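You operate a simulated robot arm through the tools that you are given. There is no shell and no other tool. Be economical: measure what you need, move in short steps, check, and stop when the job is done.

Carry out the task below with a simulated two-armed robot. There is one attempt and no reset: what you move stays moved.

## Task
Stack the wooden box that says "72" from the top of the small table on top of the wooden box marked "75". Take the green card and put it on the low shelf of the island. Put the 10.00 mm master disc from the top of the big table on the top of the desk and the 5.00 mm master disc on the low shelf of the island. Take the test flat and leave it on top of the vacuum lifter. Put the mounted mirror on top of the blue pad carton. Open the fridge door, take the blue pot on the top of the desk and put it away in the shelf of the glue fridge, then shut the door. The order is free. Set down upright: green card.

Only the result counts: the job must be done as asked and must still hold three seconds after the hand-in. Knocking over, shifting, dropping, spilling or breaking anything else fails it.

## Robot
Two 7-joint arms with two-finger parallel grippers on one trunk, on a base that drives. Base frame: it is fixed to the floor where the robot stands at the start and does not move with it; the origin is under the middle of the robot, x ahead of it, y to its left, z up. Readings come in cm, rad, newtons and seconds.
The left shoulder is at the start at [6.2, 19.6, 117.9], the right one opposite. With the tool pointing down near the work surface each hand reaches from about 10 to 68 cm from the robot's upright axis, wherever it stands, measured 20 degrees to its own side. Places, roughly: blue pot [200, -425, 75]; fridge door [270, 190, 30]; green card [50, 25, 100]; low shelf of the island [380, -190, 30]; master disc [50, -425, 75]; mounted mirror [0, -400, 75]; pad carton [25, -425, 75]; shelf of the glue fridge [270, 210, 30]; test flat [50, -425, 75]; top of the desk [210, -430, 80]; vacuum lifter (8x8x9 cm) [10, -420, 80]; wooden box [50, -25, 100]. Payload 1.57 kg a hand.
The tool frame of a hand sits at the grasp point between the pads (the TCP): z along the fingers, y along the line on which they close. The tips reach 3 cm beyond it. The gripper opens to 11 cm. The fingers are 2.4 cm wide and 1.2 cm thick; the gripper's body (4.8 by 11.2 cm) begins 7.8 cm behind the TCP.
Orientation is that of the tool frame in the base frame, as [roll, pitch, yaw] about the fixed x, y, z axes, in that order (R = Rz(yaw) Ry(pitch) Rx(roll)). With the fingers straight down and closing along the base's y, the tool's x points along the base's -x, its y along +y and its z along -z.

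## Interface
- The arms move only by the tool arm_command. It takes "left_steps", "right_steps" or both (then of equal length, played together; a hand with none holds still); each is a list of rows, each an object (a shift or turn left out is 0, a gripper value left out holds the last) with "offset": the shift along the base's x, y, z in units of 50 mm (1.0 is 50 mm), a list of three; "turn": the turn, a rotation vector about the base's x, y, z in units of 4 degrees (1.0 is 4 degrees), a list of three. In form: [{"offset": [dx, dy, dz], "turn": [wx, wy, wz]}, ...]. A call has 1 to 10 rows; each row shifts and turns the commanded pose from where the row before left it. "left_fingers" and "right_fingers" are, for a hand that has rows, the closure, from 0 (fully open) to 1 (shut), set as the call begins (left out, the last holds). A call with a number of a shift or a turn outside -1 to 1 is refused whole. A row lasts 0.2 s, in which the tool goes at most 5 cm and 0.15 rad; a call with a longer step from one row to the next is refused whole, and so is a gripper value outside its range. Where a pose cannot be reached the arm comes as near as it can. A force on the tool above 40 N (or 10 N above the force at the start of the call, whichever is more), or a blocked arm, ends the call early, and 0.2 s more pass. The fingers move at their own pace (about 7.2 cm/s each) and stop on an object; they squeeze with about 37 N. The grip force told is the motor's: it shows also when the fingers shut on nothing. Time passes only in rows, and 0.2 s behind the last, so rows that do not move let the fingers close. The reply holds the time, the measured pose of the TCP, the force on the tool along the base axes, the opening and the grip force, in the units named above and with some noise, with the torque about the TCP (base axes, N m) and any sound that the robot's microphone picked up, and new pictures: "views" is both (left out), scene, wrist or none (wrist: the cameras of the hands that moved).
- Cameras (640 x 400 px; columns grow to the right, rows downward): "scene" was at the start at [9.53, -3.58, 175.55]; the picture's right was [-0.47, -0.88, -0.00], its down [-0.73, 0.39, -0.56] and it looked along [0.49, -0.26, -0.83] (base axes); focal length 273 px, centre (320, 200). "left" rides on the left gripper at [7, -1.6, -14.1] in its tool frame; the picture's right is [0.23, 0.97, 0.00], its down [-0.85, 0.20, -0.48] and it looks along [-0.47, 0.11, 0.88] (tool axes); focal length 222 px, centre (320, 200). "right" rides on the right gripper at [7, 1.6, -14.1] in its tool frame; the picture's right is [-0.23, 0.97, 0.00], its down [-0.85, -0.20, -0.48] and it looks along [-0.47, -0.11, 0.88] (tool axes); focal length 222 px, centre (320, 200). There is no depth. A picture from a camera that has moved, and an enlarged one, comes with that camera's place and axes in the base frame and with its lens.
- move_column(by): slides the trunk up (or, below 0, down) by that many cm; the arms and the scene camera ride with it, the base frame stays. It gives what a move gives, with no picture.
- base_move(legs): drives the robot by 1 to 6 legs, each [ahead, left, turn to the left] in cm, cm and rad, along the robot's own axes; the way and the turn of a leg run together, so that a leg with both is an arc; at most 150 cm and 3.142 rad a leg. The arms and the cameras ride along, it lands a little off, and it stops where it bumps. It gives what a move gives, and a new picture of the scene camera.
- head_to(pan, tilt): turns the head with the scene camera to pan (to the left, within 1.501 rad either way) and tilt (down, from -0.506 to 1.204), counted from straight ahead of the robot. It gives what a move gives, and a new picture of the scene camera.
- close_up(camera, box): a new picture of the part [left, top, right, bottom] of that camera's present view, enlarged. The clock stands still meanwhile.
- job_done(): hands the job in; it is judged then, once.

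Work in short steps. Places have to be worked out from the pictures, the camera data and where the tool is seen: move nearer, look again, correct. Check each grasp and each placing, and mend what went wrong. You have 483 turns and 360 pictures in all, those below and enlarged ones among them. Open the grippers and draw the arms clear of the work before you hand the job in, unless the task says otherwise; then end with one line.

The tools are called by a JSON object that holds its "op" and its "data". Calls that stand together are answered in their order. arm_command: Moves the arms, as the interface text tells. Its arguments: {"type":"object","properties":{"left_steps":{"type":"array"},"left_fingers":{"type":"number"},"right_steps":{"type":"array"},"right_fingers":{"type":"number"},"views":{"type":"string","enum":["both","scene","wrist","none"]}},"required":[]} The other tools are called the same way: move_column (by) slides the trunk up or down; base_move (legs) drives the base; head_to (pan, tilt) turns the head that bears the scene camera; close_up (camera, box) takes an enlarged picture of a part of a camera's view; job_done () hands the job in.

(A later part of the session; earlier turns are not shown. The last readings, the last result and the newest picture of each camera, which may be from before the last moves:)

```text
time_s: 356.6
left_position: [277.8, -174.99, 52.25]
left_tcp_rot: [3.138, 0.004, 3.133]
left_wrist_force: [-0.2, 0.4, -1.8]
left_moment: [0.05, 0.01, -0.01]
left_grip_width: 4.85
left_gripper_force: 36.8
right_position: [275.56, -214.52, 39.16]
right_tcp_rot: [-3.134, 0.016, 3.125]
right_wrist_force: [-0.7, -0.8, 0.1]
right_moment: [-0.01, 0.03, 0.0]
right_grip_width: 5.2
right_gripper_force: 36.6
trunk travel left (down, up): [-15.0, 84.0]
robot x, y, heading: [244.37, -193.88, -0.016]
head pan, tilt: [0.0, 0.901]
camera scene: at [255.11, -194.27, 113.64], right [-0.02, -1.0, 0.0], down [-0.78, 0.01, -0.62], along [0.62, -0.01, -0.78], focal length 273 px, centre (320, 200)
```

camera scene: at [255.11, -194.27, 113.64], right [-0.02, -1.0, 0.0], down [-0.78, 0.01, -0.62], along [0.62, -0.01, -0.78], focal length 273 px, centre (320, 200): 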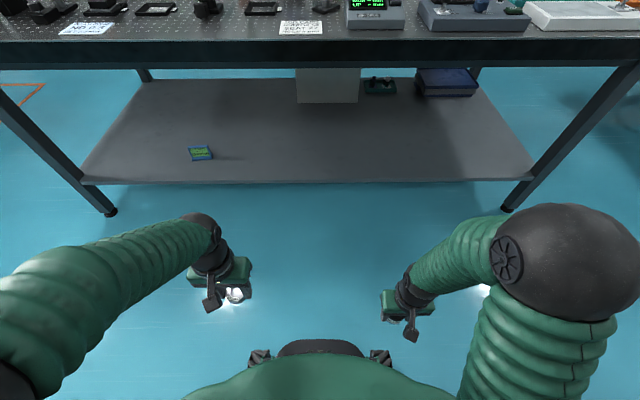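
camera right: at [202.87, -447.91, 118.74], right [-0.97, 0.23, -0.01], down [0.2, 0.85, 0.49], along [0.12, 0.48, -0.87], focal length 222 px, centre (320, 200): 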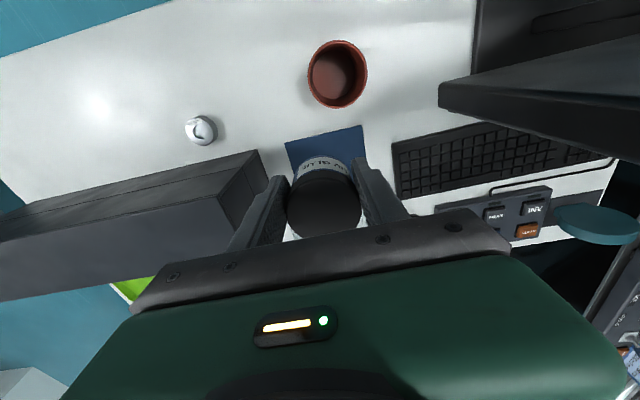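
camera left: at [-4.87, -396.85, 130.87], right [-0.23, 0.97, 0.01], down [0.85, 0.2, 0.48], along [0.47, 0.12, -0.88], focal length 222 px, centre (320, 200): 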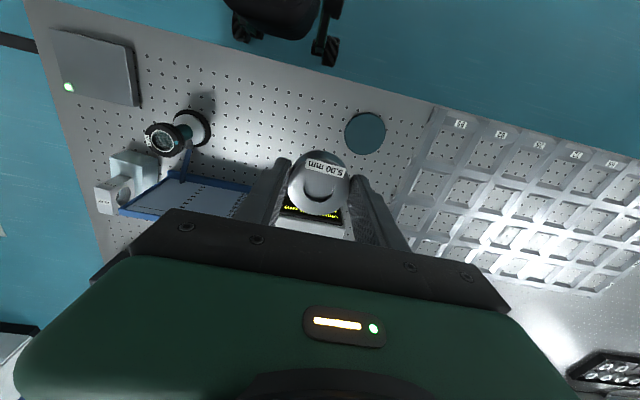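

Shelf z≈24.3, front edge x≈335.5, tabletop underside ≈76. Drive forward 45 cm.

{"op": "base_move", "data": {"legs": [[45, 0, 0.016]]}}

{"op": "arm_command", "data": {"left_steps": [{"offset": [0.4, 0, -0.4]}, {"offset": [0.4, 0, -0.4]}, {"offset": [0.4, 0, -0.4]}, {"offset": [0.4, 0, 0]}, {"offset": [0.4, 0, 0]}, {"offset": [0, 0, 0]}], "views": "both"}}

```text
time_s: 359.3
left_position: [322.37, -175.52, 52.34]
left_tcp_rot: [3.139, 0.004, 3.131]
left_wrist_force: [0.0, 0.5, -2.4]
left_moment: [-0.01, 0.01, 0.01]
left_grip_width: 4.88
left_gripper_force: 37.2
right_position: [320.14, -215.16, 39.27]
right_tcp_rot: [-3.133, 0.015, 3.128]
right_wrist_force: [-0.1, 1.2, -0.7]
right_moment: [0.03, 0.0, 0.05]
right_grip_width: 5.21
right_gripper_force: 37.3
trunk travel left (down, up): [-15.0, 84.0]
robot x, y, heading: [289.23, -194.49, -0.016]
head pan, tilt: [0.0, 0.901]
camera scene: at [299.75, -194.92, 113.63], right [-0.01, -1.0, 0.0], down [-0.78, 0.01, -0.62], along [0.62, -0.01, -0.78], focal length 273 px, centre (320, 200)
```

scene: 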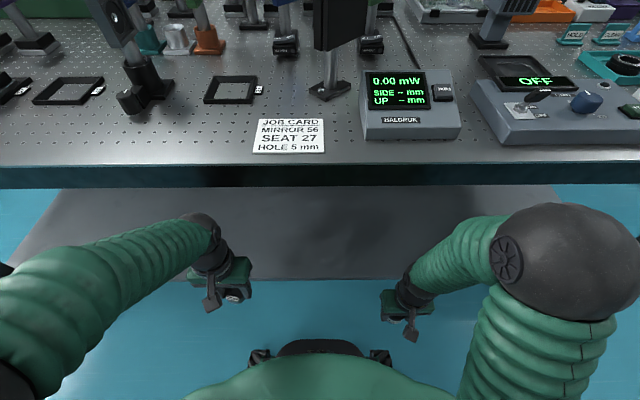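

```text
time_s: 360.7
left_position: [331.73, -175.58, 46.27]
left_tcp_rot: [3.139, 0.002, 3.13]
left_wrist_force: [0.3, 0.5, -1.6]
left_moment: [0.0, 0.02, -0.02]
left_grip_width: 4.83
left_gripper_force: 37.2
right_position: [319.85, -215.09, 39.5]
right_tcp_rot: [-3.133, 0.022, 3.13]
right_wrist_force: [2.0, -0.5, -1.7]
right_moment: [-0.01, 0.04, 0.01]
right_grip_width: 5.23
right_gripper_force: 36.9
trunk travel left (down, up): [-15.0, 84.0]
robot x, y, heading: [288.88, -194.42, -0.011]
head pan, tilt: [0.0, 0.901]
camera scene: at [298.92, -194.92, 113.62], right [-0.01, -1.0, 0.0], down [-0.78, 0.01, -0.62], along [0.62, -0.01, -0.78], focal length 273 px, centre (320, 200)
camera left: at [324.6, -177.08, 60.29], right [-0.22, 0.98, 0.0], down [0.86, 0.19, 0.48], along [0.47, 0.11, -0.88], focal length 222 px, centre (320, 200)
```

scene: 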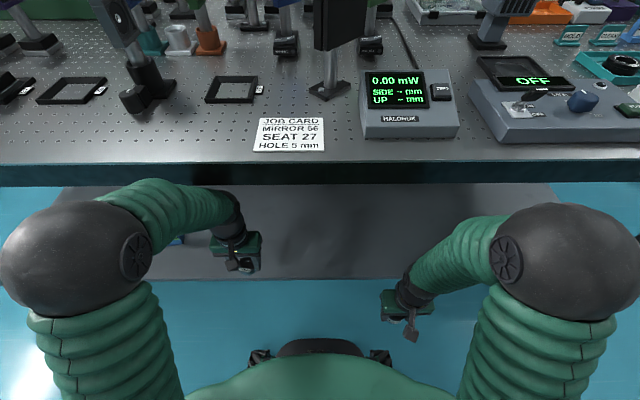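
left: 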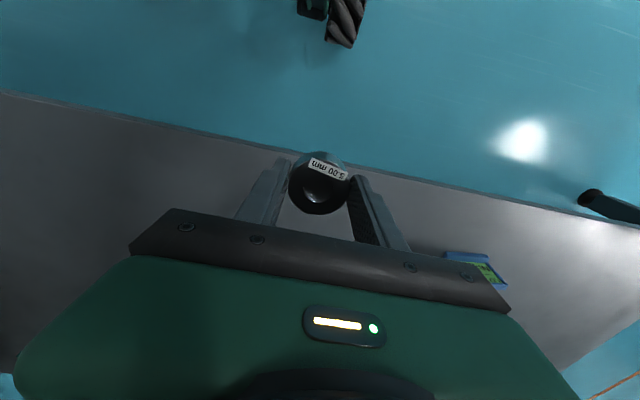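

Lower first to keep the wrist under the tabletop, then go forward.

{"op": "arm_command", "data": {"left_steps": [{"offset": [0, 0, -0.6]}, {"offset": [0, 0, -0.7]}, {"offset": [0, 0, -0.7]}, {"offset": [0, 0, -0.5]}, {"offset": [0.4, 0, 0]}, {"offset": [0.5, 0, 0]}, {"offset": [0, 0, 0]}], "views": "both"}}

```text
time_s: 362.3
left_position: [335.58, -175.55, 34.14]
left_tcp_rot: [3.14, 0.011, 3.131]
left_wrist_force: [-1.1, -0.1, -2.1]
left_moment: [0.01, 0.03, -0.04]
left_grip_width: 4.84
left_gripper_force: 36.9
right_position: [319.4, -215.05, 39.86]
right_tcp_rot: [-3.133, 0.038, 3.129]
right_wrist_force: [-0.7, 0.0, -0.7]
right_moment: [-0.03, 0.02, 0.02]
right_grip_width: 5.22
right_gripper_force: 36.8
trunk travel left (down, up): [-15.0, 84.0]
robot x, y, heading: [288.53, -194.71, -0.013]
head pan, tilt: [0.0, 0.901]
camera scene: at [296.91, -194.79, 113.71], right [-0.01, -1.0, 0.0], down [-0.77, 0.01, -0.64], along [0.64, -0.01, -0.77], focal length 273 px, centre (320, 200)
camera left: at [328.44, -177.17, 48.18], right [-0.22, 0.98, 0.0], down [0.85, 0.19, 0.49], along [0.48, 0.11, -0.87], focal length 222 px, centre (320, 200)
```

scene: 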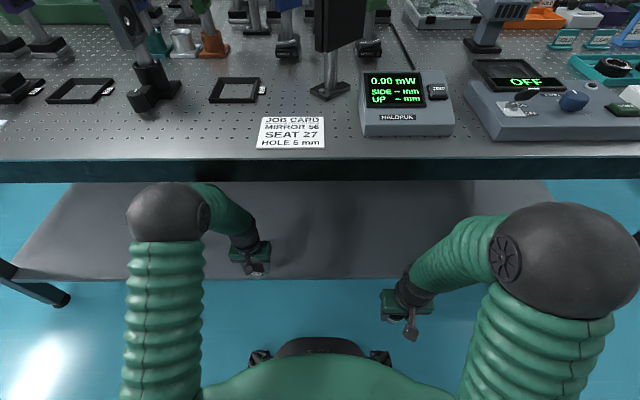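
left: 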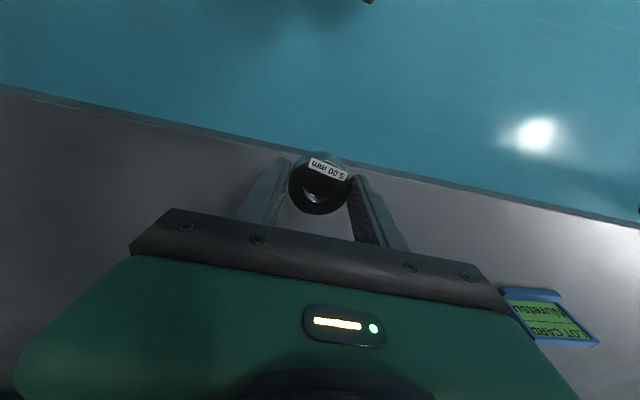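

The elbow pressed against the tabletop edge (robot tilts back). Back off at once.

{"op": "arm_command", "data": {"left_steps": [{"offset": [-0.5, 0, 0]}, {"offset": [-0.6, 0, 0.1]}, {"offset": [-0.6, 0, 0.2]}, {"offset": [0, 0, 0]}], "views": "scene"}}

{"op": "base_move", "data": {"legs": [[-16, 0, 0.012]]}}

```text
time_s: 363.3
left_position: [328.57, -175.47, 35.39]
left_tcp_rot: [3.14, 0.007, 3.132]
left_wrist_force: [-0.2, 0.3, -1.7]
left_moment: [-0.01, 0.03, 0.0]
left_grip_width: 4.84
left_gripper_force: 37.2
right_position: [320.19, -215.12, 39.22]
right_tcp_rot: [-3.132, 0.018, 3.13]
right_wrist_force: [0.5, -0.4, -0.5]
right_moment: [-0.02, 0.0, 0.01]
right_grip_width: 5.21
right_gripper_force: 36.9
trunk travel left (down, up): [-15.0, 84.0]
robot x, y, heading: [289.02, -194.39, -0.014]
head pan, tilt: [0.0, 0.901]
camera scene: at [299.84, -194.86, 113.66], right [-0.01, -1.0, 0.0], down [-0.78, 0.01, -0.62], along [0.62, -0.01, -0.79], focal length 273 px, centre (320, 200)
```

scene: 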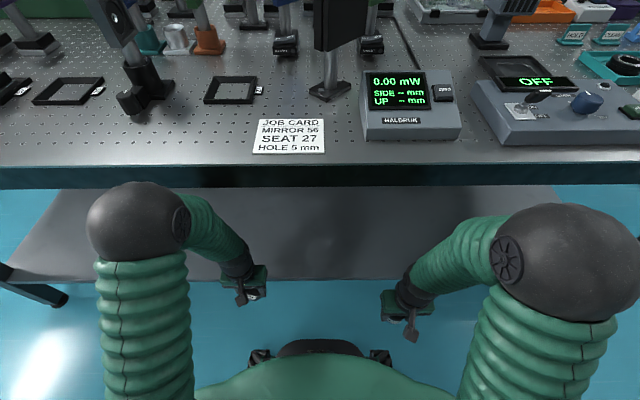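

```text
time_s: 364.7
left_position: [311.78, -175.24, 35.29]
left_tcp_rot: [3.137, 0.003, 3.137]
left_wrist_force: [0.0, 0.1, -3.5]
left_moment: [-0.01, 0.04, 0.04]
left_grip_width: 4.85
left_gripper_force: 36.6
right_position: [303.89, -214.75, 39.34]
right_tcp_rot: [-3.132, 0.018, 3.133]
right_wrist_force: [-1.0, -1.1, -0.6]
right_moment: [0.0, 0.01, -0.01]
right_grip_width: 5.19
right_gripper_force: 36.7
trunk travel left (down, up): [-15.0, 84.0]
robot x, y, heading: [272.35, -194.49, -0.003]
head pan, tilt: [0.0, 0.901]
camera scene: at [283.3, -194.67, 113.64], right [-0.01, -1.0, 0.0], down [-0.78, 0.01, -0.62], along [0.62, 0.0, -0.78], focal length 273 px, centre (320, 200)
```

scene: 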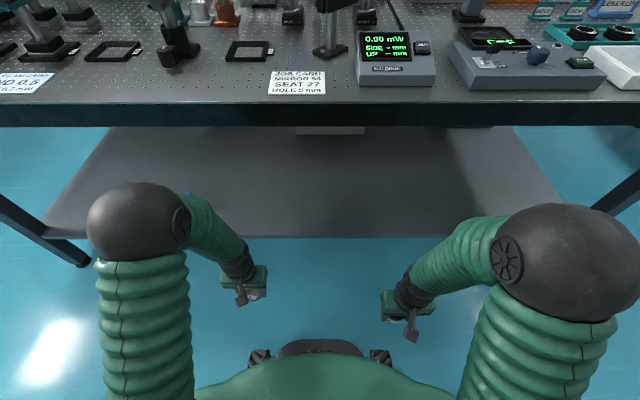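

Raise the left hand 12 cm, lower the trunk 13 cm, then drive 6 cm forward so that the arm can reach in more stretched, with a low elbow.

{"op": "arm_command", "data": {"left_steps": [{"offset": [0, 0, 0.8]}, {"offset": [0, 0, 0.8]}, {"offset": [0, 0, 0.8]}, {"offset": [0, 0, 0]}], "views": "none"}}

{"op": "move_column", "data": {"by": -13}}

{"op": "base_move", "data": {"legs": [[6, 0, 0]]}}

{"op": "arm_command", "data": {"left_steps": [{"offset": [0.5, 0, 0]}, {"offset": [0.5, 0, 0]}, {"offset": [0.5, 0, 0]}, {"offset": [0, 0, 0]}], "views": "scene"}}

```text
time_s: 365.7
left_position: [312.01, -175.01, 47.3]
left_tcp_rot: [3.138, 0.004, 3.139]
left_wrist_force: [-0.2, -0.3, -3.3]
left_moment: [0.01, -0.02, 0.01]
left_grip_width: 4.85
left_gripper_force: 36.7
right_position: [303.94, -214.78, 39.34]
right_tcp_rot: [-3.132, 0.017, 3.135]
right_wrist_force: [-0.4, -0.1, -1.2]
right_moment: [0.01, 0.0, -0.07]
right_grip_width: 5.21
right_gripper_force: 37.0
trunk travel left (down, up): [-15.0, 84.0]
robot x, y, heading: [272.85, -194.69, -0.004]
head pan, tilt: [0.0, 0.901]
```

```text
time_s: 367.3
left_position: [312.04, -175.08, 34.24]
left_tcp_rot: [3.137, 0.004, 3.139]
left_wrist_force: [-0.4, -0.4, -1.7]
left_moment: [-0.03, -0.02, 0.0]
left_grip_width: 4.85
left_gripper_force: 36.9
right_position: [303.85, -214.76, 26.29]
right_tcp_rot: [-3.133, 0.018, 3.135]
right_wrist_force: [0.4, 0.1, -0.8]
right_moment: [0.03, 0.03, 0.02]
right_grip_width: 5.2
right_gripper_force: 36.8
trunk travel left (down, up): [-2.0, 97.0]
robot x, y, heading: [272.48, -194.55, -0.008]
head pan, tilt: [0.0, 0.901]
```

```text
time_s: 368.3
left_position: [318.2, -175.14, 34.23]
left_tcp_rot: [3.138, 0.005, 3.141]
left_wrist_force: [0.6, -0.4, -1.3]
left_moment: [-0.01, 0.03, -0.02]
left_grip_width: 4.84
left_gripper_force: 36.7
right_position: [310.13, -214.7, 26.43]
right_tcp_rot: [-3.134, 0.016, 3.138]
right_wrist_force: [0.9, 0.4, 0.3]
right_moment: [0.02, 0.02, -0.01]
right_grip_width: 5.2
right_gripper_force: 36.9
trunk travel left (down, up): [-2.0, 97.0]
robot x, y, heading: [279.17, -194.89, -0.001]
head pan, tilt: [0.0, 0.901]
camera scene: at [289.53, -194.69, 100.63], right [0.0, -1.0, 0.0], down [-0.78, 0.0, -0.62], along [0.62, 0.0, -0.78], focal length 273 px, centre (320, 200)
```

scene: 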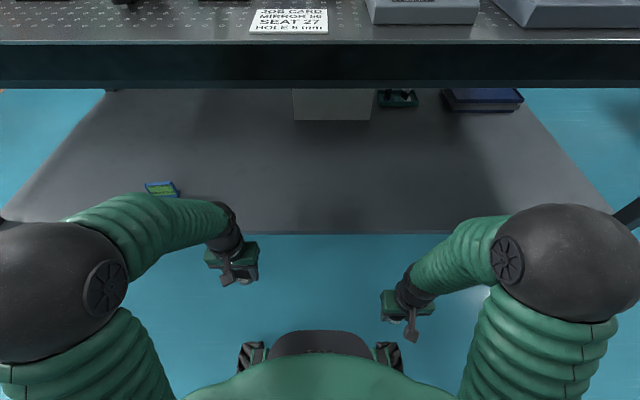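

```text
time_s: 369.3
left_position: [325.73, -174.9, 34.3]
left_tcp_rot: [3.138, 0.005, 3.139]
left_wrist_force: [0.7, -0.6, -2.7]
left_moment: [0.06, 0.01, 0.01]
left_grip_width: 4.85
left_gripper_force: 37.1
right_position: [310.12, -214.8, 26.44]
right_tcp_rot: [-3.132, 0.02, 3.137]
right_wrist_force: [0.0, 0.4, -1.0]
right_moment: [-0.01, 0.04, 0.0]
right_grip_width: 5.18
right_gripper_force: 36.5
trunk travel left (down, up): [-2.0, 97.0]
robot x, y, heading: [278.8, -194.76, 0.001]
head pan, tilt: [0.0, 0.901]
camera scene: at [289.57, -194.69, 100.63], right [0.0, -1.0, 0.0], down [-0.79, 0.0, -0.62], along [0.62, 0.0, -0.79], focal length 273 px, centre (320, 200)
```

scene: 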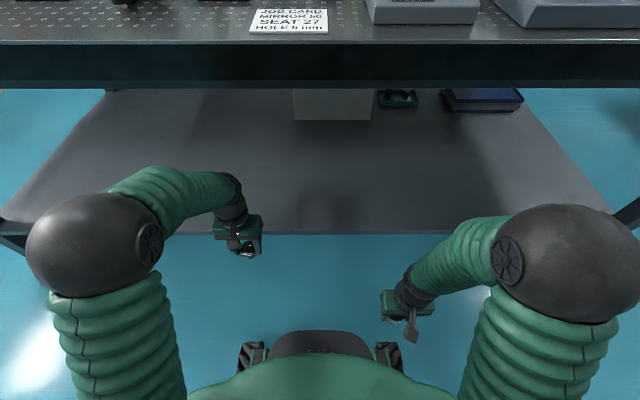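

Elbow stays clear (≈[304,73 high]). Extend the remaining 16 cm in two steps.

{"op": "arm_command", "data": {"left_steps": [{"offset": [0.4, 0, 0]}, {"offset": [0.4, 0, 0]}, {"offset": [0.4, 0, 0]}, {"offset": [0.4, 0, 0]}, {"offset": [0, 0, 0]}], "views": "scene"}}

```text
time_s: 370.5
left_position: [333.54, -174.8, 34.26]
left_tcp_rot: [3.137, 0.004, 3.139]
left_wrist_force: [0.4, 0.1, -2.2]
left_moment: [0.03, 0.0, 0.02]
left_grip_width: 4.86
left_gripper_force: 37.4
right_position: [310.11, -214.75, 26.34]
right_tcp_rot: [-3.133, 0.019, 3.136]
right_wrist_force: [-0.4, 0.3, -0.9]
right_moment: [0.01, 0.02, 0.0]
right_grip_width: 5.19
right_gripper_force: 37.0
trunk travel left (down, up): [-2.0, 97.0]
robot x, y, heading: [278.93, -194.74, -0.008]
head pan, tilt: [0.0, 0.901]
camera scene: at [289.59, -194.69, 100.63], right [0.0, -1.0, 0.0], down [-0.79, 0.0, -0.62], along [0.62, 0.0, -0.79], focal length 273 px, centre (320, 200)
```

scene: 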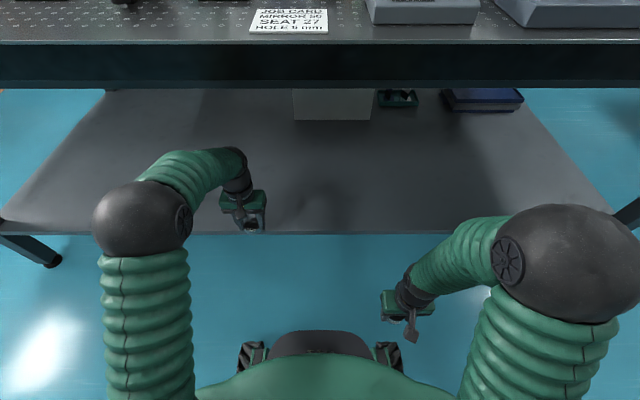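

{"op": "arm_command", "data": {"left_steps": [{"offset": [0.4, 0, 0]}, {"offset": [0.4, 0, 0]}, {"offset": [0.4, 0, 0]}, {"offset": [0.4, 0, 0]}, {"offset": [0.2, 0, 0]}, {"offset": [0, 0, 0]}], "views": "both"}}

```text
time_s: 371.9
left_position: [342.78, -175.09, 34.27]
left_tcp_rot: [3.138, 0.006, 3.139]
left_wrist_force: [-0.1, -0.8, -1.8]
left_moment: [0.0, 0.02, -0.04]
left_grip_width: 4.85
left_gripper_force: 37.2
right_position: [310.03, -214.81, 26.37]
right_tcp_rot: [-3.132, 0.02, 3.138]
right_wrist_force: [-1.2, 0.2, 0.0]
right_moment: [-0.04, 0.03, 0.01]
right_grip_width: 5.21
right_gripper_force: 36.8
trunk travel left (down, up): [-2.0, 97.0]
robot x, y, heading: [278.41, -194.64, -0.001]
head pan, tilt: [0.0, 0.901]
camera scene: at [289.63, -194.69, 100.62], right [0.0, -1.0, 0.0], down [-0.79, 0.0, -0.62], along [0.62, 0.0, -0.79], focal length 273 px, centre (320, 200)
camera left: at [335.83, -176.74, 48.31], right [-0.23, 0.97, 0.0], down [0.85, 0.2, 0.48], along [0.47, 0.11, -0.88], focal length 222 px, centre (320, 200)
```

scene: 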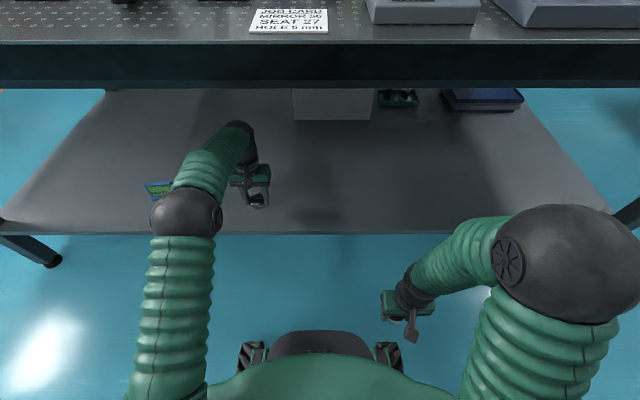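
left: 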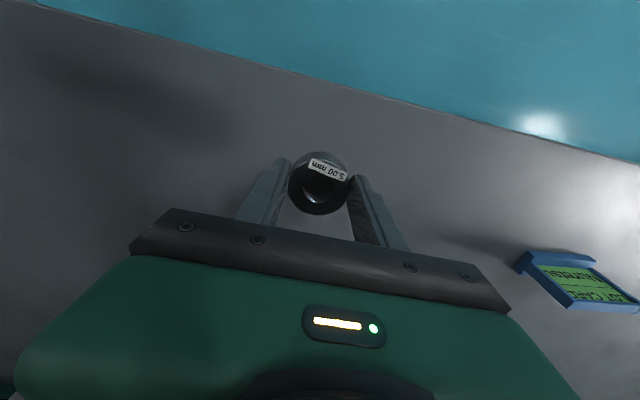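

Over the shelf. Lower toward z≈28.

{"op": "arm_command", "data": {"left_steps": [{"offset": [0, 0, -0.4]}, {"offset": [0, 0, -0.4]}, {"offset": [0, 0, -0.2]}, {"offset": [0, 0, -0.1]}, {"offset": [0, 0, 0]}], "views": "wrist"}}

```text
time_s: 373.1
left_position: [342.84, -175.09, 29.14]
left_tcp_rot: [3.137, 0.015, 3.141]
left_wrist_force: [6.0, 1.6, 23.1]
left_moment: [-0.02, -0.34, 0.03]
left_grip_width: 4.87
left_gripper_force: 37.1
right_position: [309.98, -214.73, 26.38]
right_tcp_rot: [-3.132, 0.021, 3.135]
right_wrist_force: [-0.7, -0.1, -1.0]
right_moment: [-0.03, -0.01, -0.01]
right_grip_width: 5.22
right_gripper_force: 36.9
trunk travel left (down, up): [-2.0, 97.0]
robot x, y, heading: [278.84, -194.49, 0.001]
head pan, tilt: [0.0, 0.901]
camera left: at [335.62, -176.77, 43.04], right [-0.23, 0.97, 0.0], down [0.85, 0.2, 0.49], along [0.48, 0.11, -0.87], focal length 222 px, centre (320, 200)
```

left: 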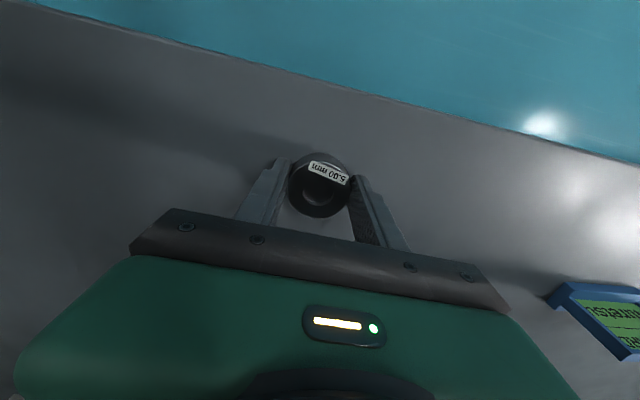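

Contact. Ease and release.

{"op": "arm_command", "data": {"left_steps": [{"offset": [0, 0, 0.05]}, {"offset": [0, 0, 0]}], "views": "none"}}

{"op": "arm_command", "data": {"left_steps": [{"offset": [0, 0, 0]}, {"offset": [0, 0, 0]}, {"offset": [0, 0, 0.2]}, {"offset": [0, 0, 0.4]}, {"offset": [0, 0, 0.5]}, {"offset": [-0.2, 0, 0]}, {"offset": [0, 0, 0]}], "left_fingers": 0.2, "views": "wrist"}}

```text
time_s: 373.7
left_position: [342.78, -175.22, 29.14]
left_tcp_rot: [3.136, 0.007, 3.14]
left_wrist_force: [7.4, 0.5, 14.7]
left_moment: [0.01, -0.66, 0.0]
left_grip_width: 4.85
left_gripper_force: 37.1
right_position: [310.18, -214.65, 26.48]
right_tcp_rot: [-3.133, 0.021, 3.136]
right_wrist_force: [-0.2, -0.5, -1.1]
right_moment: [0.0, -0.01, 0.0]
right_grip_width: 5.18
right_gripper_force: 36.5
trunk travel left (down, up): [-2.0, 97.0]
robot x, y, heading: [278.86, -194.93, -0.009]
head pan, tilt: [0.0, 0.901]
```

```text
time_s: 375.3
left_position: [341.63, -174.91, 34.55]
left_tcp_rot: [3.138, 0.007, 3.14]
left_wrist_force: [0.3, 0.1, -1.0]
left_moment: [-0.01, 0.03, 0.01]
left_grip_width: 8.81
left_gripper_force: 0.1
right_position: [310.2, -214.76, 26.42]
right_tcp_rot: [-3.133, 0.021, 3.136]
right_wrist_force: [0.4, 0.2, -0.9]
right_moment: [-0.03, 0.01, 0.03]
right_grip_width: 5.24
right_gripper_force: 36.5
trunk travel left (down, up): [-2.0, 97.0]
robot x, y, heading: [278.64, -195.08, -0.004]
head pan, tilt: [0.0, 0.901]
camera left: at [334.69, -176.6, 48.56], right [-0.23, 0.97, 0.0], down [0.85, 0.2, 0.48], along [0.47, 0.11, -0.88], focal length 222 px, centre (320, 200)
```

left: 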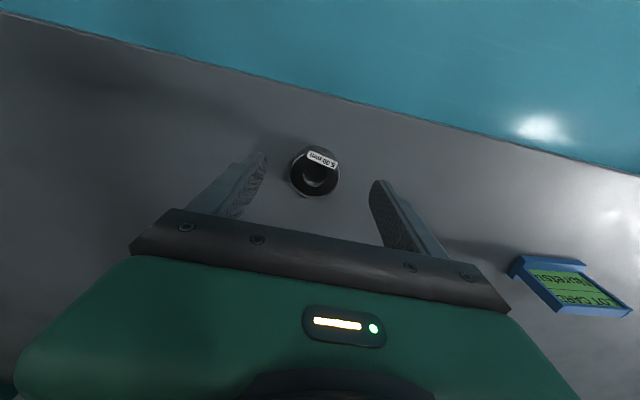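

5.00 mm disc placed. Retract the left hand; then put the pot down temporarily on the shelf edge with the right hand in order to regrasp it near-horizontally for the fridge.

{"op": "arm_command", "data": {"left_steps": [{"offset": [-0.8, 0, 0]}, {"offset": [-0.8, 0, 0]}, {"offset": [-0.8, 0, 0]}, {"offset": [-0.8, 0, 0]}, {"offset": [-0.8, 0, 0]}, {"offset": [0, 0, 0]}], "right_steps": [{"offset": [0, 0, 0.6]}, {"offset": [0, 0, 0.6]}, {"offset": [0, 0, 0.6]}, {"offset": [0, 0, 0.4]}, {"offset": [0.4, 0, 0]}, {"offset": [0.4, 0, 0]}], "views": "scene"}}

{"op": "arm_command", "data": {"right_steps": [{"offset": [0.5, 0, 0]}, {"offset": [0.5, 0, 0]}, {"offset": [0.5, 0, 0]}, {"offset": [0.5, 0, 0]}, {"offset": [0, 0, 0]}], "views": "scene"}}

```text
time_s: 376.7
left_position: [321.59, -174.83, 34.53]
left_tcp_rot: [3.139, 0.004, 3.141]
left_wrist_force: [0.7, 0.1, 0.4]
left_moment: [-0.02, 0.02, 0.0]
left_grip_width: 8.83
left_gripper_force: 0.1
right_position: [314.13, -214.7, 37.42]
right_tcp_rot: [-3.133, 0.021, 3.136]
right_wrist_force: [0.1, 0.0, -0.3]
right_moment: [0.0, 0.01, -0.01]
right_grip_width: 5.21
right_gripper_force: 36.9
trunk travel left (down, up): [-2.0, 97.0]
robot x, y, heading: [278.81, -194.46, -0.012]
head pan, tilt: [0.0, 0.901]
camera scene: at [289.49, -194.7, 100.64], right [0.0, -1.0, 0.0], down [-0.78, 0.0, -0.62], along [0.62, 0.0, -0.78], focal length 273 px, centre (320, 200)
```

scene: 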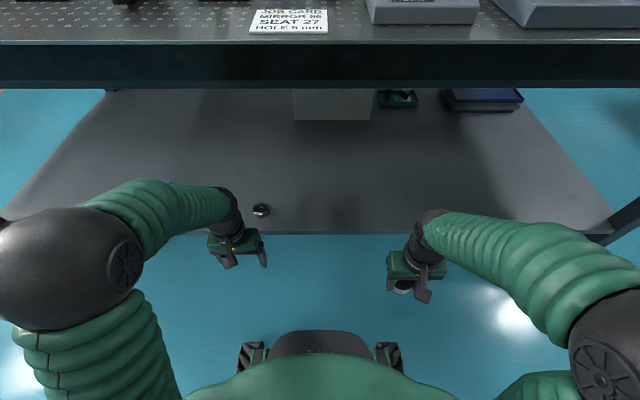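

```text
time_s: 377.9
left_position: [321.64, -174.88, 34.6]
left_tcp_rot: [3.139, 0.005, 3.14]
left_wrist_force: [0.9, 0.4, -0.3]
left_moment: [0.0, 0.01, 0.0]
left_grip_width: 8.81
left_gripper_force: 0.0
right_position: [324.07, -214.67, 37.29]
right_tcp_rot: [-3.133, 0.019, 3.136]
right_wrist_force: [-0.9, -0.8, -1.7]
right_moment: [-0.01, 0.04, 0.02]
right_grip_width: 5.22
right_gripper_force: 37.6
trunk travel left (down, up): [-2.0, 97.0]
robot x, y, heading: [279.08, -194.66, -0.007]
head pan, tilt: [0.0, 0.901]
camera scene: at [289.56, -194.7, 100.63], right [0.0, -1.0, 0.0], down [-0.79, 0.0, -0.62], along [0.62, 0.0, -0.79], focal length 273 px, centre (320, 200)
```

scene: 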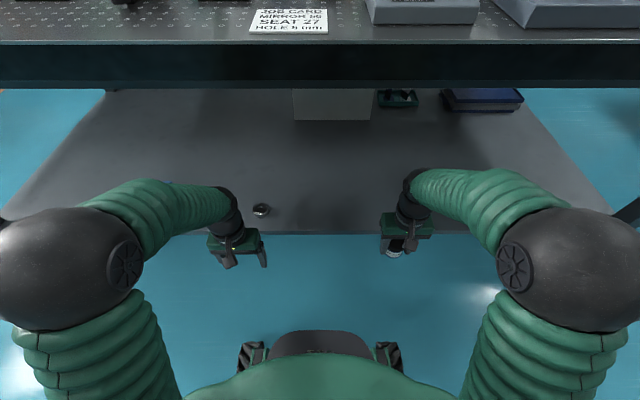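

Continue forward with the right hand to x≈343.

{"op": "arm_command", "data": {"right_steps": [{"offset": [0.5, 0, 0]}, {"offset": [0.5, 0, 0]}, {"offset": [0.5, 0, 0]}, {"offset": [0.5, 0, 0]}, {"offset": [0.5, 0, 0]}, {"offset": [0.5, 0, 0]}, {"offset": [0.5, 0, 0]}, {"offset": [0.3, 0, 0]}, {"offset": [0, 0, 0]}], "views": "both"}}

```text
time_s: 379.9
left_position: [321.73, -174.85, 34.57]
left_tcp_rot: [3.137, 0.006, 3.14]
left_wrist_force: [-0.6, 0.5, -0.1]
left_moment: [-0.04, -0.02, 0.03]
left_grip_width: 8.79
left_gripper_force: 0.1
right_position: [343.45, -214.87, 37.31]
right_tcp_rot: [-3.133, 0.02, 3.137]
right_wrist_force: [-0.5, 0.3, -0.7]
right_moment: [-0.01, 0.04, 0.03]
right_grip_width: 5.19
right_gripper_force: 36.9
trunk travel left (down, up): [-2.0, 97.0]
robot x, y, heading: [278.65, -194.6, -0.008]
head pan, tilt: [0.0, 0.901]
camera scene: at [289.62, -194.7, 100.63], right [0.0, -1.0, 0.0], down [-0.79, 0.0, -0.62], along [0.62, 0.0, -0.79], focal length 273 px, centre (320, 200)
camera right: at [336.21, -212.97, 51.49], right [0.23, 0.97, 0.0], down [0.85, -0.2, 0.5], along [0.48, -0.12, -0.87], focal length 222 px, centre (320, 200)
```

scene: 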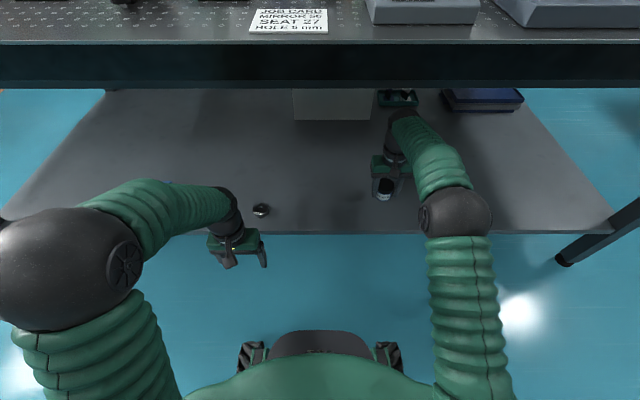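
right: 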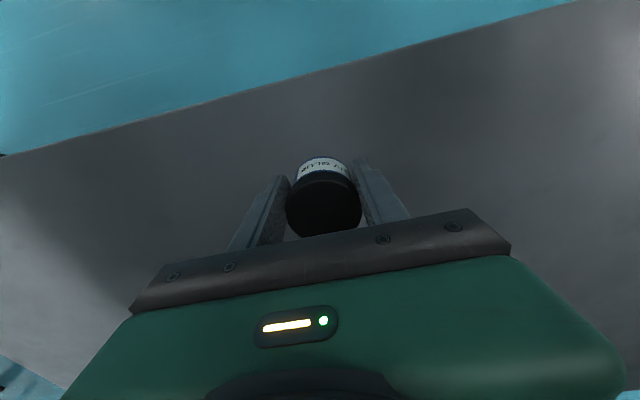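

{"op": "arm_command", "data": {"right_steps": [{"offset": [0, 0, -0.5]}, {"offset": [0, 0, -0.4]}, {"offset": [0, 0, -0.2]}, {"offset": [0, 0, -0.1]}, {"offset": [0, 0, 0]}], "views": "none"}}

```text
time_s: 381.1
left_position: [321.66, -174.82, 34.51]
left_tcp_rot: [3.138, 0.005, 3.141]
left_wrist_force: [-0.4, -1.0, 1.5]
left_moment: [-0.03, 0.03, -0.05]
left_grip_width: 8.77
left_gripper_force: 0.1
right_position: [343.19, -214.64, 31.31]
right_tcp_rot: [-3.133, 0.021, 3.136]
right_wrist_force: [-0.4, 0.8, -0.1]
right_moment: [-0.01, 0.0, -0.03]
right_grip_width: 5.2
right_gripper_force: 36.4
trunk travel left (down, up): [-2.0, 97.0]
robot x, y, heading: [279.06, -194.63, -0.003]
head pan, tilt: [0.0, 0.901]
```

{"op": "arm_command", "data": {"right_steps": [{"offset": [0, 0, -0.06]}, {"offset": [0, 0, -0.06]}, {"offset": [0, 0, -0.06]}, {"offset": [0, 0, 0]}], "views": "none"}}

```text
time_s: 382.1
left_position: [321.66, -174.91, 34.5]
left_tcp_rot: [3.14, 0.006, 3.139]
left_wrist_force: [0.2, -0.2, -0.3]
left_moment: [-0.03, 0.02, -0.01]
left_grip_width: 8.81
left_gripper_force: 0.0
right_position: [343.19, -214.8, 30.53]
right_tcp_rot: [-3.134, 0.019, 3.137]
right_wrist_force: [0.3, -0.6, -1.2]
right_moment: [0.02, 0.05, 0.03]
right_grip_width: 5.21
right_gripper_force: 36.8
trunk travel left (down, up): [-2.0, 97.0]
robot x, y, heading: [278.59, -194.63, -0.006]
head pan, tilt: [0.0, 0.901]
```

{"op": "arm_command", "data": {"right_steps": [{"offset": [0, 0, -0.06]}, {"offset": [0, 0, -0.06]}, {"offset": [0, 0, -0.06]}, {"offset": [0, 0, 0]}], "views": "none"}}

```text
time_s: 383.1
left_position: [321.57, -174.85, 34.62]
left_tcp_rot: [3.14, 0.008, 3.14]
left_wrist_force: [0.9, -0.5, 0.2]
left_moment: [0.01, 0.0, 0.02]
left_grip_width: 8.81
left_gripper_force: 0.0
right_position: [343.16, -214.55, 29.75]
right_tcp_rot: [-3.132, 0.024, 3.136]
right_wrist_force: [-4.4, -0.5, 24.0]
right_moment: [0.38, 0.22, 0.05]
right_grip_width: 5.25
right_gripper_force: 36.9
trunk travel left (down, up): [-2.0, 97.0]
robot x, y, heading: [278.74, -194.64, -0.002]
head pan, tilt: [0.0, 0.901]
```

Contact. Ease and release the pot, then withdraw upward and back.

{"op": "arm_command", "data": {"right_steps": [{"offset": [0, 0, 0.06]}, {"offset": [0, 0, 0]}], "views": "none"}}

{"op": "arm_command", "data": {"right_steps": [{"offset": [0, 0, 0]}, {"offset": [0, 0, 0]}, {"offset": [0, 0, 0.3]}, {"offset": [0, 0, 0.5]}, {"offset": [0, 0, 0.5]}, {"offset": [-0.2, 0, 0.2]}, {"offset": [-0.3, 0, 0]}, {"offset": [0, 0, 0]}], "right_fingers": 0.1, "views": "wrist"}}

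```text
time_s: 383.7
left_position: [321.51, -174.84, 34.49]
left_tcp_rot: [3.138, 0.007, 3.141]
left_wrist_force: [-0.9, 0.4, -1.0]
left_moment: [0.04, -0.01, 0.01]
left_grip_width: 8.8
left_gripper_force: 0.0
right_position: [343.14, -214.68, 29.91]
right_tcp_rot: [-3.131, 0.022, 3.137]
right_wrist_force: [6.0, -0.2, 13.7]
right_moment: [0.32, -0.35, -0.16]
right_grip_width: 5.19
right_gripper_force: 37.3
trunk travel left (down, up): [-2.0, 97.0]
robot x, y, heading: [278.76, -194.24, -0.005]
head pan, tilt: [0.0, 0.901]
```

```text
time_s: 385.5
left_position: [321.69, -174.8, 34.57]
left_tcp_rot: [3.138, 0.005, 3.14]
left_wrist_force: [0.5, -0.5, 0.4]
left_moment: [-0.03, 0.0, -0.02]
left_grip_width: 8.78
left_gripper_force: 0.0
right_position: [340.48, -214.68, 37.42]
right_tcp_rot: [-3.133, 0.02, 3.14]
right_wrist_force: [0.0, -0.2, 0.5]
right_moment: [0.01, -0.01, 0.03]
right_grip_width: 9.91
right_gripper_force: 0.1
trunk travel left (down, up): [-2.0, 97.0]
robot x, y, heading: [278.48, -194.72, -0.009]
head pan, tilt: [0.0, 0.901]
camera right: at [333.33, -212.96, 51.5], right [0.23, 0.97, 0.0], down [0.85, -0.2, 0.5], along [0.48, -0.12, -0.87], focal length 222 px, centre (320, 200)
```

right: 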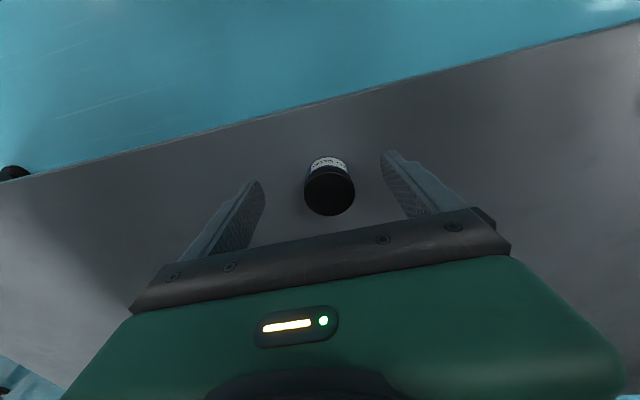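

Pot stands on the shelf edge at ≈[343,-214.7]. Now scout and open the fridge first. Retract and drive there.

{"op": "arm_command", "data": {"right_steps": [{"offset": [-0.8, 0, 0]}, {"offset": [-0.8, 0, 0]}, {"offset": [-0.8, 0, 0]}, {"offset": [-0.8, 0, 0]}, {"offset": [-0.8, 0, 0]}, {"offset": [0, 0, 0]}], "views": "scene"}}

{"op": "base_move", "data": {"legs": [[-35, 0, 0]]}}

{"op": "move_column", "data": {"by": 40}}

{"op": "base_move", "data": {"legs": [[0, 140, 0], [0, 60, 0], [0, 0, 1.571]]}}

```text
time_s: 386.9
left_position: [321.55, -174.67, 34.56]
left_tcp_rot: [3.137, 0.004, 3.142]
left_wrist_force: [0.1, 1.0, 0.4]
left_moment: [0.02, 0.02, 0.0]
left_grip_width: 8.78
left_gripper_force: 0.0
right_position: [320.8, -214.65, 37.39]
right_tcp_rot: [-3.134, 0.02, 3.138]
right_wrist_force: [0.0, 0.6, 0.7]
right_moment: [0.02, 0.02, 0.01]
right_grip_width: 9.9
right_gripper_force: 0.1
trunk travel left (down, up): [-2.0, 97.0]
robot x, y, heading: [278.68, -194.57, -0.006]
head pan, tilt: [0.0, 0.901]
camera scene: at [289.52, -194.69, 100.64], right [0.0, -1.0, 0.0], down [-0.78, 0.0, -0.62], along [0.62, 0.0, -0.78], focal length 273 px, centre (320, 200)
```

scene: 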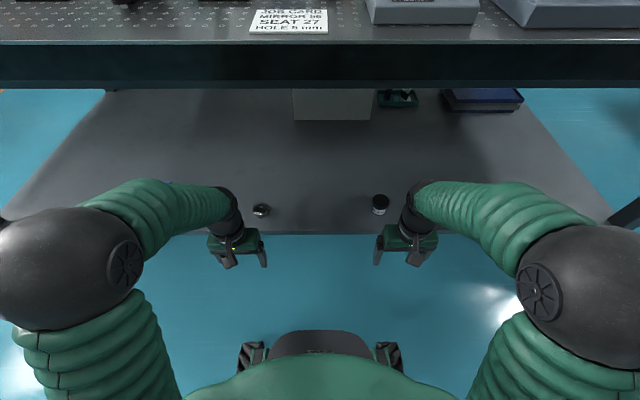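

```text
time_s: 389.2
left_position: [286.02, -174.65, 34.57]
left_tcp_rot: [3.138, 0.006, 3.141]
left_wrist_force: [-0.8, 0.3, 0.6]
left_moment: [0.01, -0.02, 0.0]
left_grip_width: 8.82
left_gripper_force: 0.1
right_position: [285.29, -214.51, 37.43]
right_tcp_rot: [-3.133, 0.018, 3.137]
right_wrist_force: [-0.4, -0.1, 0.5]
right_moment: [0.02, -0.02, 0.01]
right_grip_width: 9.93
right_gripper_force: 0.2
trunk travel left (down, up): [-2.0, 97.0]
robot x, y, heading: [243.27, -194.69, -0.004]
head pan, tilt: [0.0, 0.901]
camera scene: at [253.83, -194.54, 100.64], right [0.0, -1.0, 0.0], down [-0.78, 0.0, -0.62], along [0.62, 0.0, -0.78], focal length 273 px, centre (320, 200)
```

scene: 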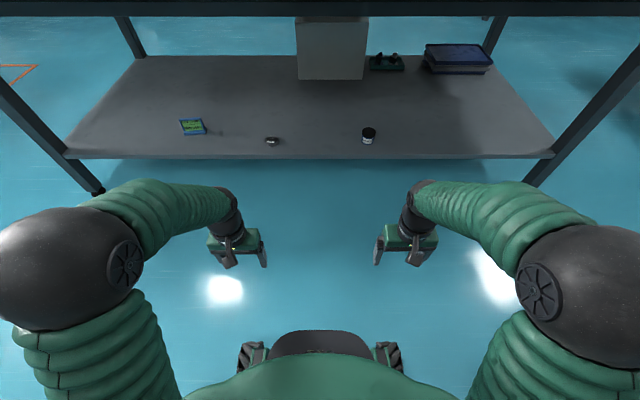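

```text
time_s: 393.0
left_position: [285.99, -174.62, 74.58]
left_tcp_rot: [3.139, 0.008, 3.14]
left_wrist_force: [-1.2, -0.4, 0.0]
left_moment: [0.0, -0.03, -0.01]
left_grip_width: 8.8
left_gripper_force: 0.0
right_position: [285.37, -214.54, 77.45]
right_tcp_rot: [-3.133, 0.019, 3.137]
right_wrist_force: [-0.7, -1.1, -0.5]
right_moment: [-0.01, 0.02, 0.03]
right_grip_width: 9.89
right_gripper_force: 0.0
trunk travel left (down, up): [-42.0, 57.0]
robot x, y, heading: [242.84, -194.75, -0.004]
head pan, tilt: [0.0, 0.901]
```

```text
time_s: 406.7
left_position: [228.8, 48.36, 74.53]
left_tcp_rot: [3.137, 0.008, -1.632]
left_wrist_force: [-1.3, -0.5, -0.1]
left_moment: [-0.02, -0.03, -0.02]
left_grip_width: 8.81
left_gripper_force: 0.1
right_position: [268.56, 45.16, 77.42]
right_tcp_rot: [-3.134, 0.019, -1.635]
right_wrist_force: [-0.2, -0.5, 0.9]
right_moment: [-0.03, 0.0, -0.03]
right_grip_width: 9.88
right_gripper_force: 0.0
trunk travel left (down, up): [-42.0, 57.0]
robot x, y, heading: [245.81, 4.85, 1.506]
head pan, tilt: [0.0, 0.901]
camera scene: at [246.57, 15.15, 140.64], right [1.0, -0.06, 0.0], down [-0.05, -0.78, -0.62], along [0.04, 0.62, -0.78], focal length 273 px, centre (320, 200)
```

scene: 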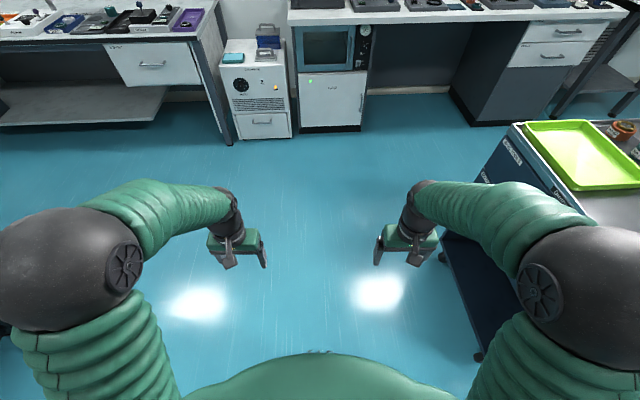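

Fridge front at y≈195, door x 241–292, z 5–50, handle on the right. Drive closer.

{"op": "base_move", "data": {"legs": [[0, 0, 0.065], [105, 0, 0]]}}

{"op": "close_up", "data": {"camera": "scene", "box": [230, 20, 470, 170]}}

```text
time_s: 412.7
left_position: [222.78, 154.71, 74.54]
left_tcp_rot: [3.137, 0.007, -1.536]
left_wrist_force: [-0.4, 0.2, 0.6]
left_moment: [0.0, 0.04, 0.0]
left_grip_width: 8.79
left_gripper_force: 0.0
right_position: [262.54, 155.39, 77.47]
right_tcp_rot: [-3.132, 0.02, -1.539]
right_wrist_force: [-0.2, -0.5, 0.1]
right_moment: [0.0, 0.0, -0.01]
right_grip_width: 9.91
right_gripper_force: 0.0
trunk travel left (down, up): [-42.0, 57.0]
robot x, y, heading: [244.19, 112.44, 1.605]
head pan, tilt: [0.0, 0.901]
camera scene: at [243.7, 123.47, 140.63], right [1.0, 0.03, 0.0], down [0.03, -0.78, -0.62], along [-0.02, 0.62, -0.79], focal length 273 px, centre (320, 200)
```

scene: 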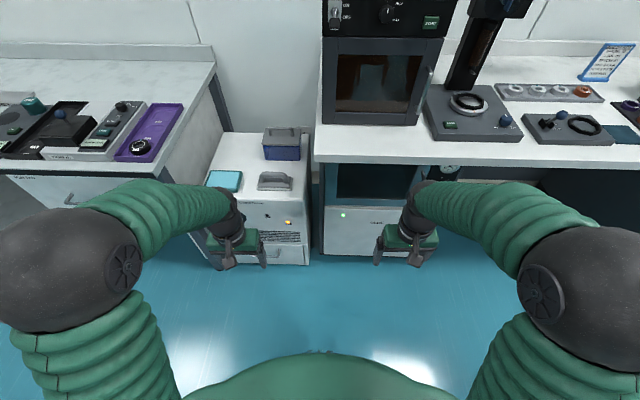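

```text
2.67 times, centred on (350, 95) of scene
camera zoom: at [243.7, 123.47, 140.63], right [1.0, 0.03, 0.0], down [0.03, -0.78, -0.62], along [-0.02, 0.62, -0.79], focal length 729 px, centre (240, 480)
```

zoom: 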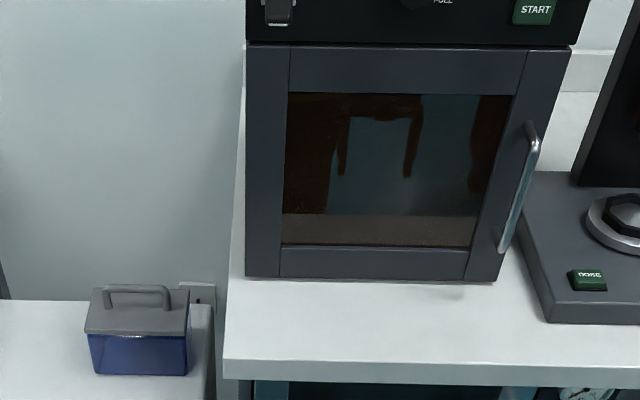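

{"op": "close_up", "data": {"camera": "scene", "box": [305, 150, 465, 270]}}

```text
3.33 times, centred on (385, 210) of scene
camera zoom: at [243.7, 123.47, 140.63], right [1.0, 0.03, 0.0], down [0.03, -0.78, -0.62], along [-0.02, 0.62, -0.79], focal length 911 px, centre (103, 167)
```

zoom: 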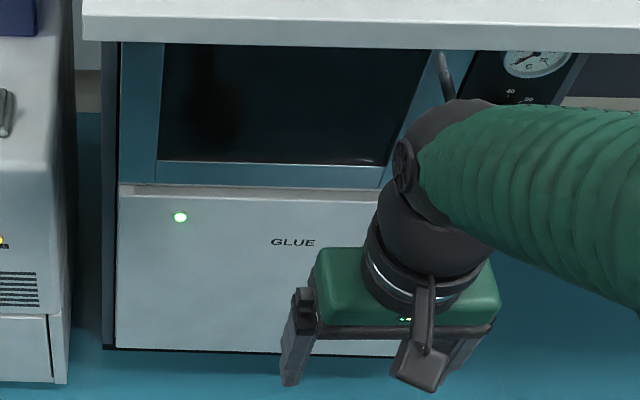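

Shift right, lower the trunk, then pitch the right hand to horizontal.

{"op": "base_move", "data": {"legs": [[-2, -20, -0.034]]}}

{"op": "move_column", "data": {"by": -38}}

{"op": "arm_command", "data": {"right_steps": [{"offset": [0, 0.3, 0], "turn": [1, 0, 0]}, {"offset": [0, 0.3, 0], "turn": [1, 0, 0]}, {"offset": [0, 0.3, 0], "turn": [1, 0, 0]}, {"offset": [0, 0.3, 0], "turn": [1, 0, 0]}, {"offset": [0, 0.2, 0], "turn": [1, 0, 0]}, {"offset": [0, 0.2, 0], "turn": [1, 0, 0]}, {"offset": [0, 0, 0], "turn": [1, 0, 0]}, {"offset": [0, 0, 0], "turn": [1, 0, 0]}, {"offset": [0, 0, 0], "turn": [1, 0, 0]}, {"offset": [0, 0, 0], "turn": [1, 0, 0]}], "views": "both"}}

```text
time_s: 414.3
left_position: [243.5, 153.52, 74.53]
left_tcp_rot: [-3.139, 0.009, -1.567]
left_wrist_force: [-0.6, -0.9, 0.8]
left_moment: [0.02, -0.02, 0.01]
left_grip_width: 8.79
left_gripper_force: 0.2
right_position: [283.37, 153.08, 77.62]
right_tcp_rot: [-3.126, 0.021, -1.571]
right_wrist_force: [0.7, 0.9, 0.0]
right_moment: [-0.02, -0.01, -0.02]
right_grip_width: 9.88
right_gripper_force: 0.0
trunk travel left (down, up): [-42.0, 57.0]
robot x, y, heading: [263.82, 110.98, 1.566]
head pan, tilt: [0.0, 0.901]
camera scene: at [262.9, 121.77, 140.63], right [1.0, 0.0, 0.01], down [0.0, -0.78, -0.62], along [0.01, 0.62, -0.78], focal length 273 px, centre (320, 200)
```

scene: 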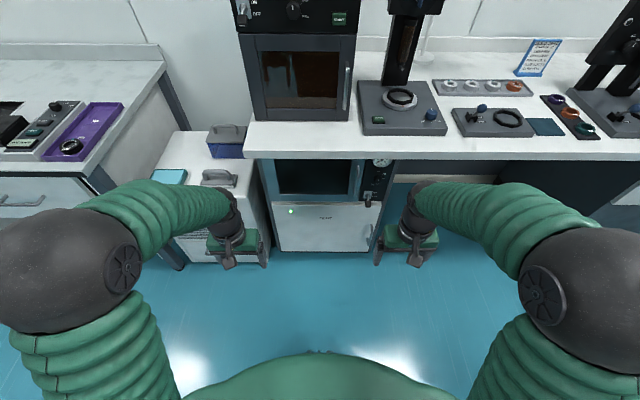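

```text
time_s: 417.9
left_position: [244.02, 153.65, 36.74]
left_tcp_rot: [3.138, 0.008, -1.568]
left_wrist_force: [0.4, -0.3, 0.6]
left_moment: [0.01, -0.01, 0.03]
left_grip_width: 8.8
left_gripper_force: 0.0
right_position: [283.75, 152.95, 39.53]
right_tcp_rot: [-3.134, 0.022, -1.57]
right_wrist_force: [-0.4, -0.6, -0.1]
right_moment: [-0.02, -0.01, 0.0]
right_grip_width: 9.89
right_gripper_force: 0.1
trunk travel left (down, up): [-4.0, 95.0]
robot x, y, heading: [264.23, 111.03, 1.568]
head pan, tilt: [0.0, 0.901]
```

```text
time_s: 420.1
left_position: [243.97, 153.54, 36.71]
left_tcp_rot: [3.138, 0.009, -1.568]
left_wrist_force: [0.6, -0.2, 1.0]
left_moment: [0.01, 0.03, 0.01]
left_grip_width: 8.81
left_gripper_force: 0.2
right_position: [283.85, 160.9, 39.7]
right_tcp_rot: [-3.133, 0.723, -1.573]
right_wrist_force: [-0.4, 0.0, 0.3]
right_moment: [0.01, 0.03, 0.0]
right_grip_width: 9.91
right_gripper_force: 0.1
trunk travel left (down, up): [-4.0, 95.0]
robot x, y, heading: [264.17, 111.16, 1.567]
head pan, tilt: [0.0, 0.901]
camera scene: at [263.8, 121.69, 102.64], right [1.0, 0.0, 0.0], down [0.0, -0.78, -0.62], along [0.0, 0.62, -0.78], focal length 273 px, centre (320, 200)
camera right: at [282.15, 146.41, 45.7], right [-0.97, 0.18, 0.14], down [0.2, 0.32, 0.93], along [0.12, 0.93, -0.35], focal length 222 px, centre (320, 200)
```

scene: 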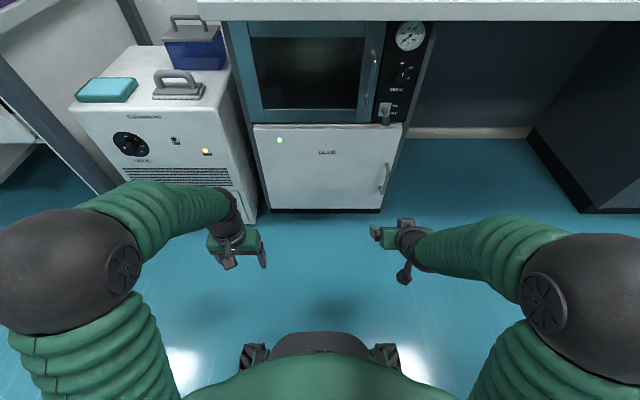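
right: 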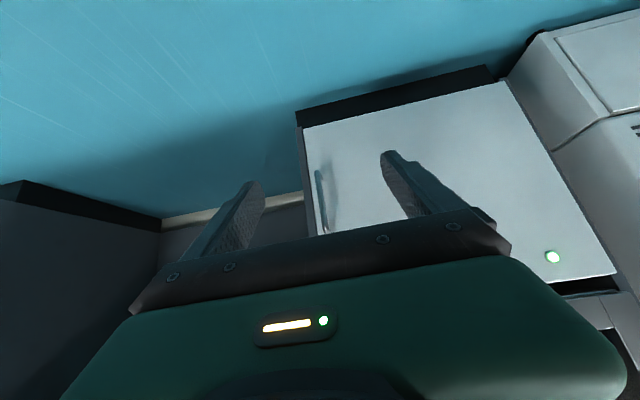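

Handle triangulates to ≈[287.4,191.4,28.2]. Zoom on it.

{"op": "close_up", "data": {"camera": "scene", "box": [340, 120, 420, 220]}}

{"op": "close_up", "data": {"camera": "right", "box": [290, 100, 410, 240]}}

```text
4.00 times, centred on (380, 170) of scene
camera zoom: at [263.8, 121.69, 102.64], right [1.0, 0.0, 0.0], down [0.0, -0.78, -0.62], along [0.0, 0.62, -0.78], focal length 1093 px, centre (80, 320)
```

zoom: 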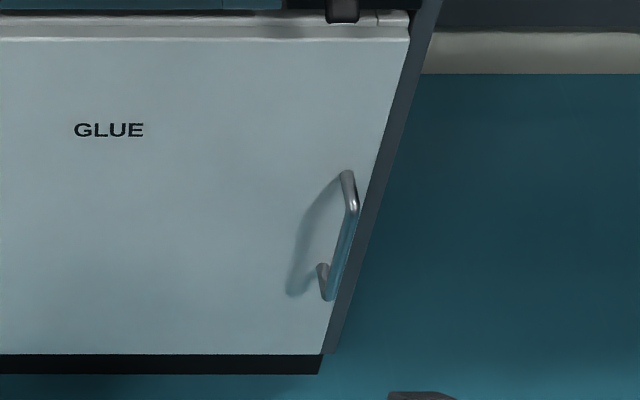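

```text
2.86 times, centred on (350, 170) of right
camera zoom: at [282.15, 146.41, 45.7], right [-0.97, 0.18, 0.14], down [0.2, 0.32, 0.93], along [0.12, 0.93, -0.35], focal length 635 px, centre (234, 286)
```

zoom: 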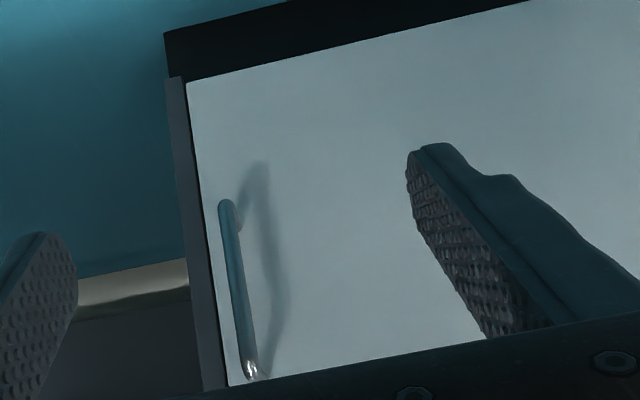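

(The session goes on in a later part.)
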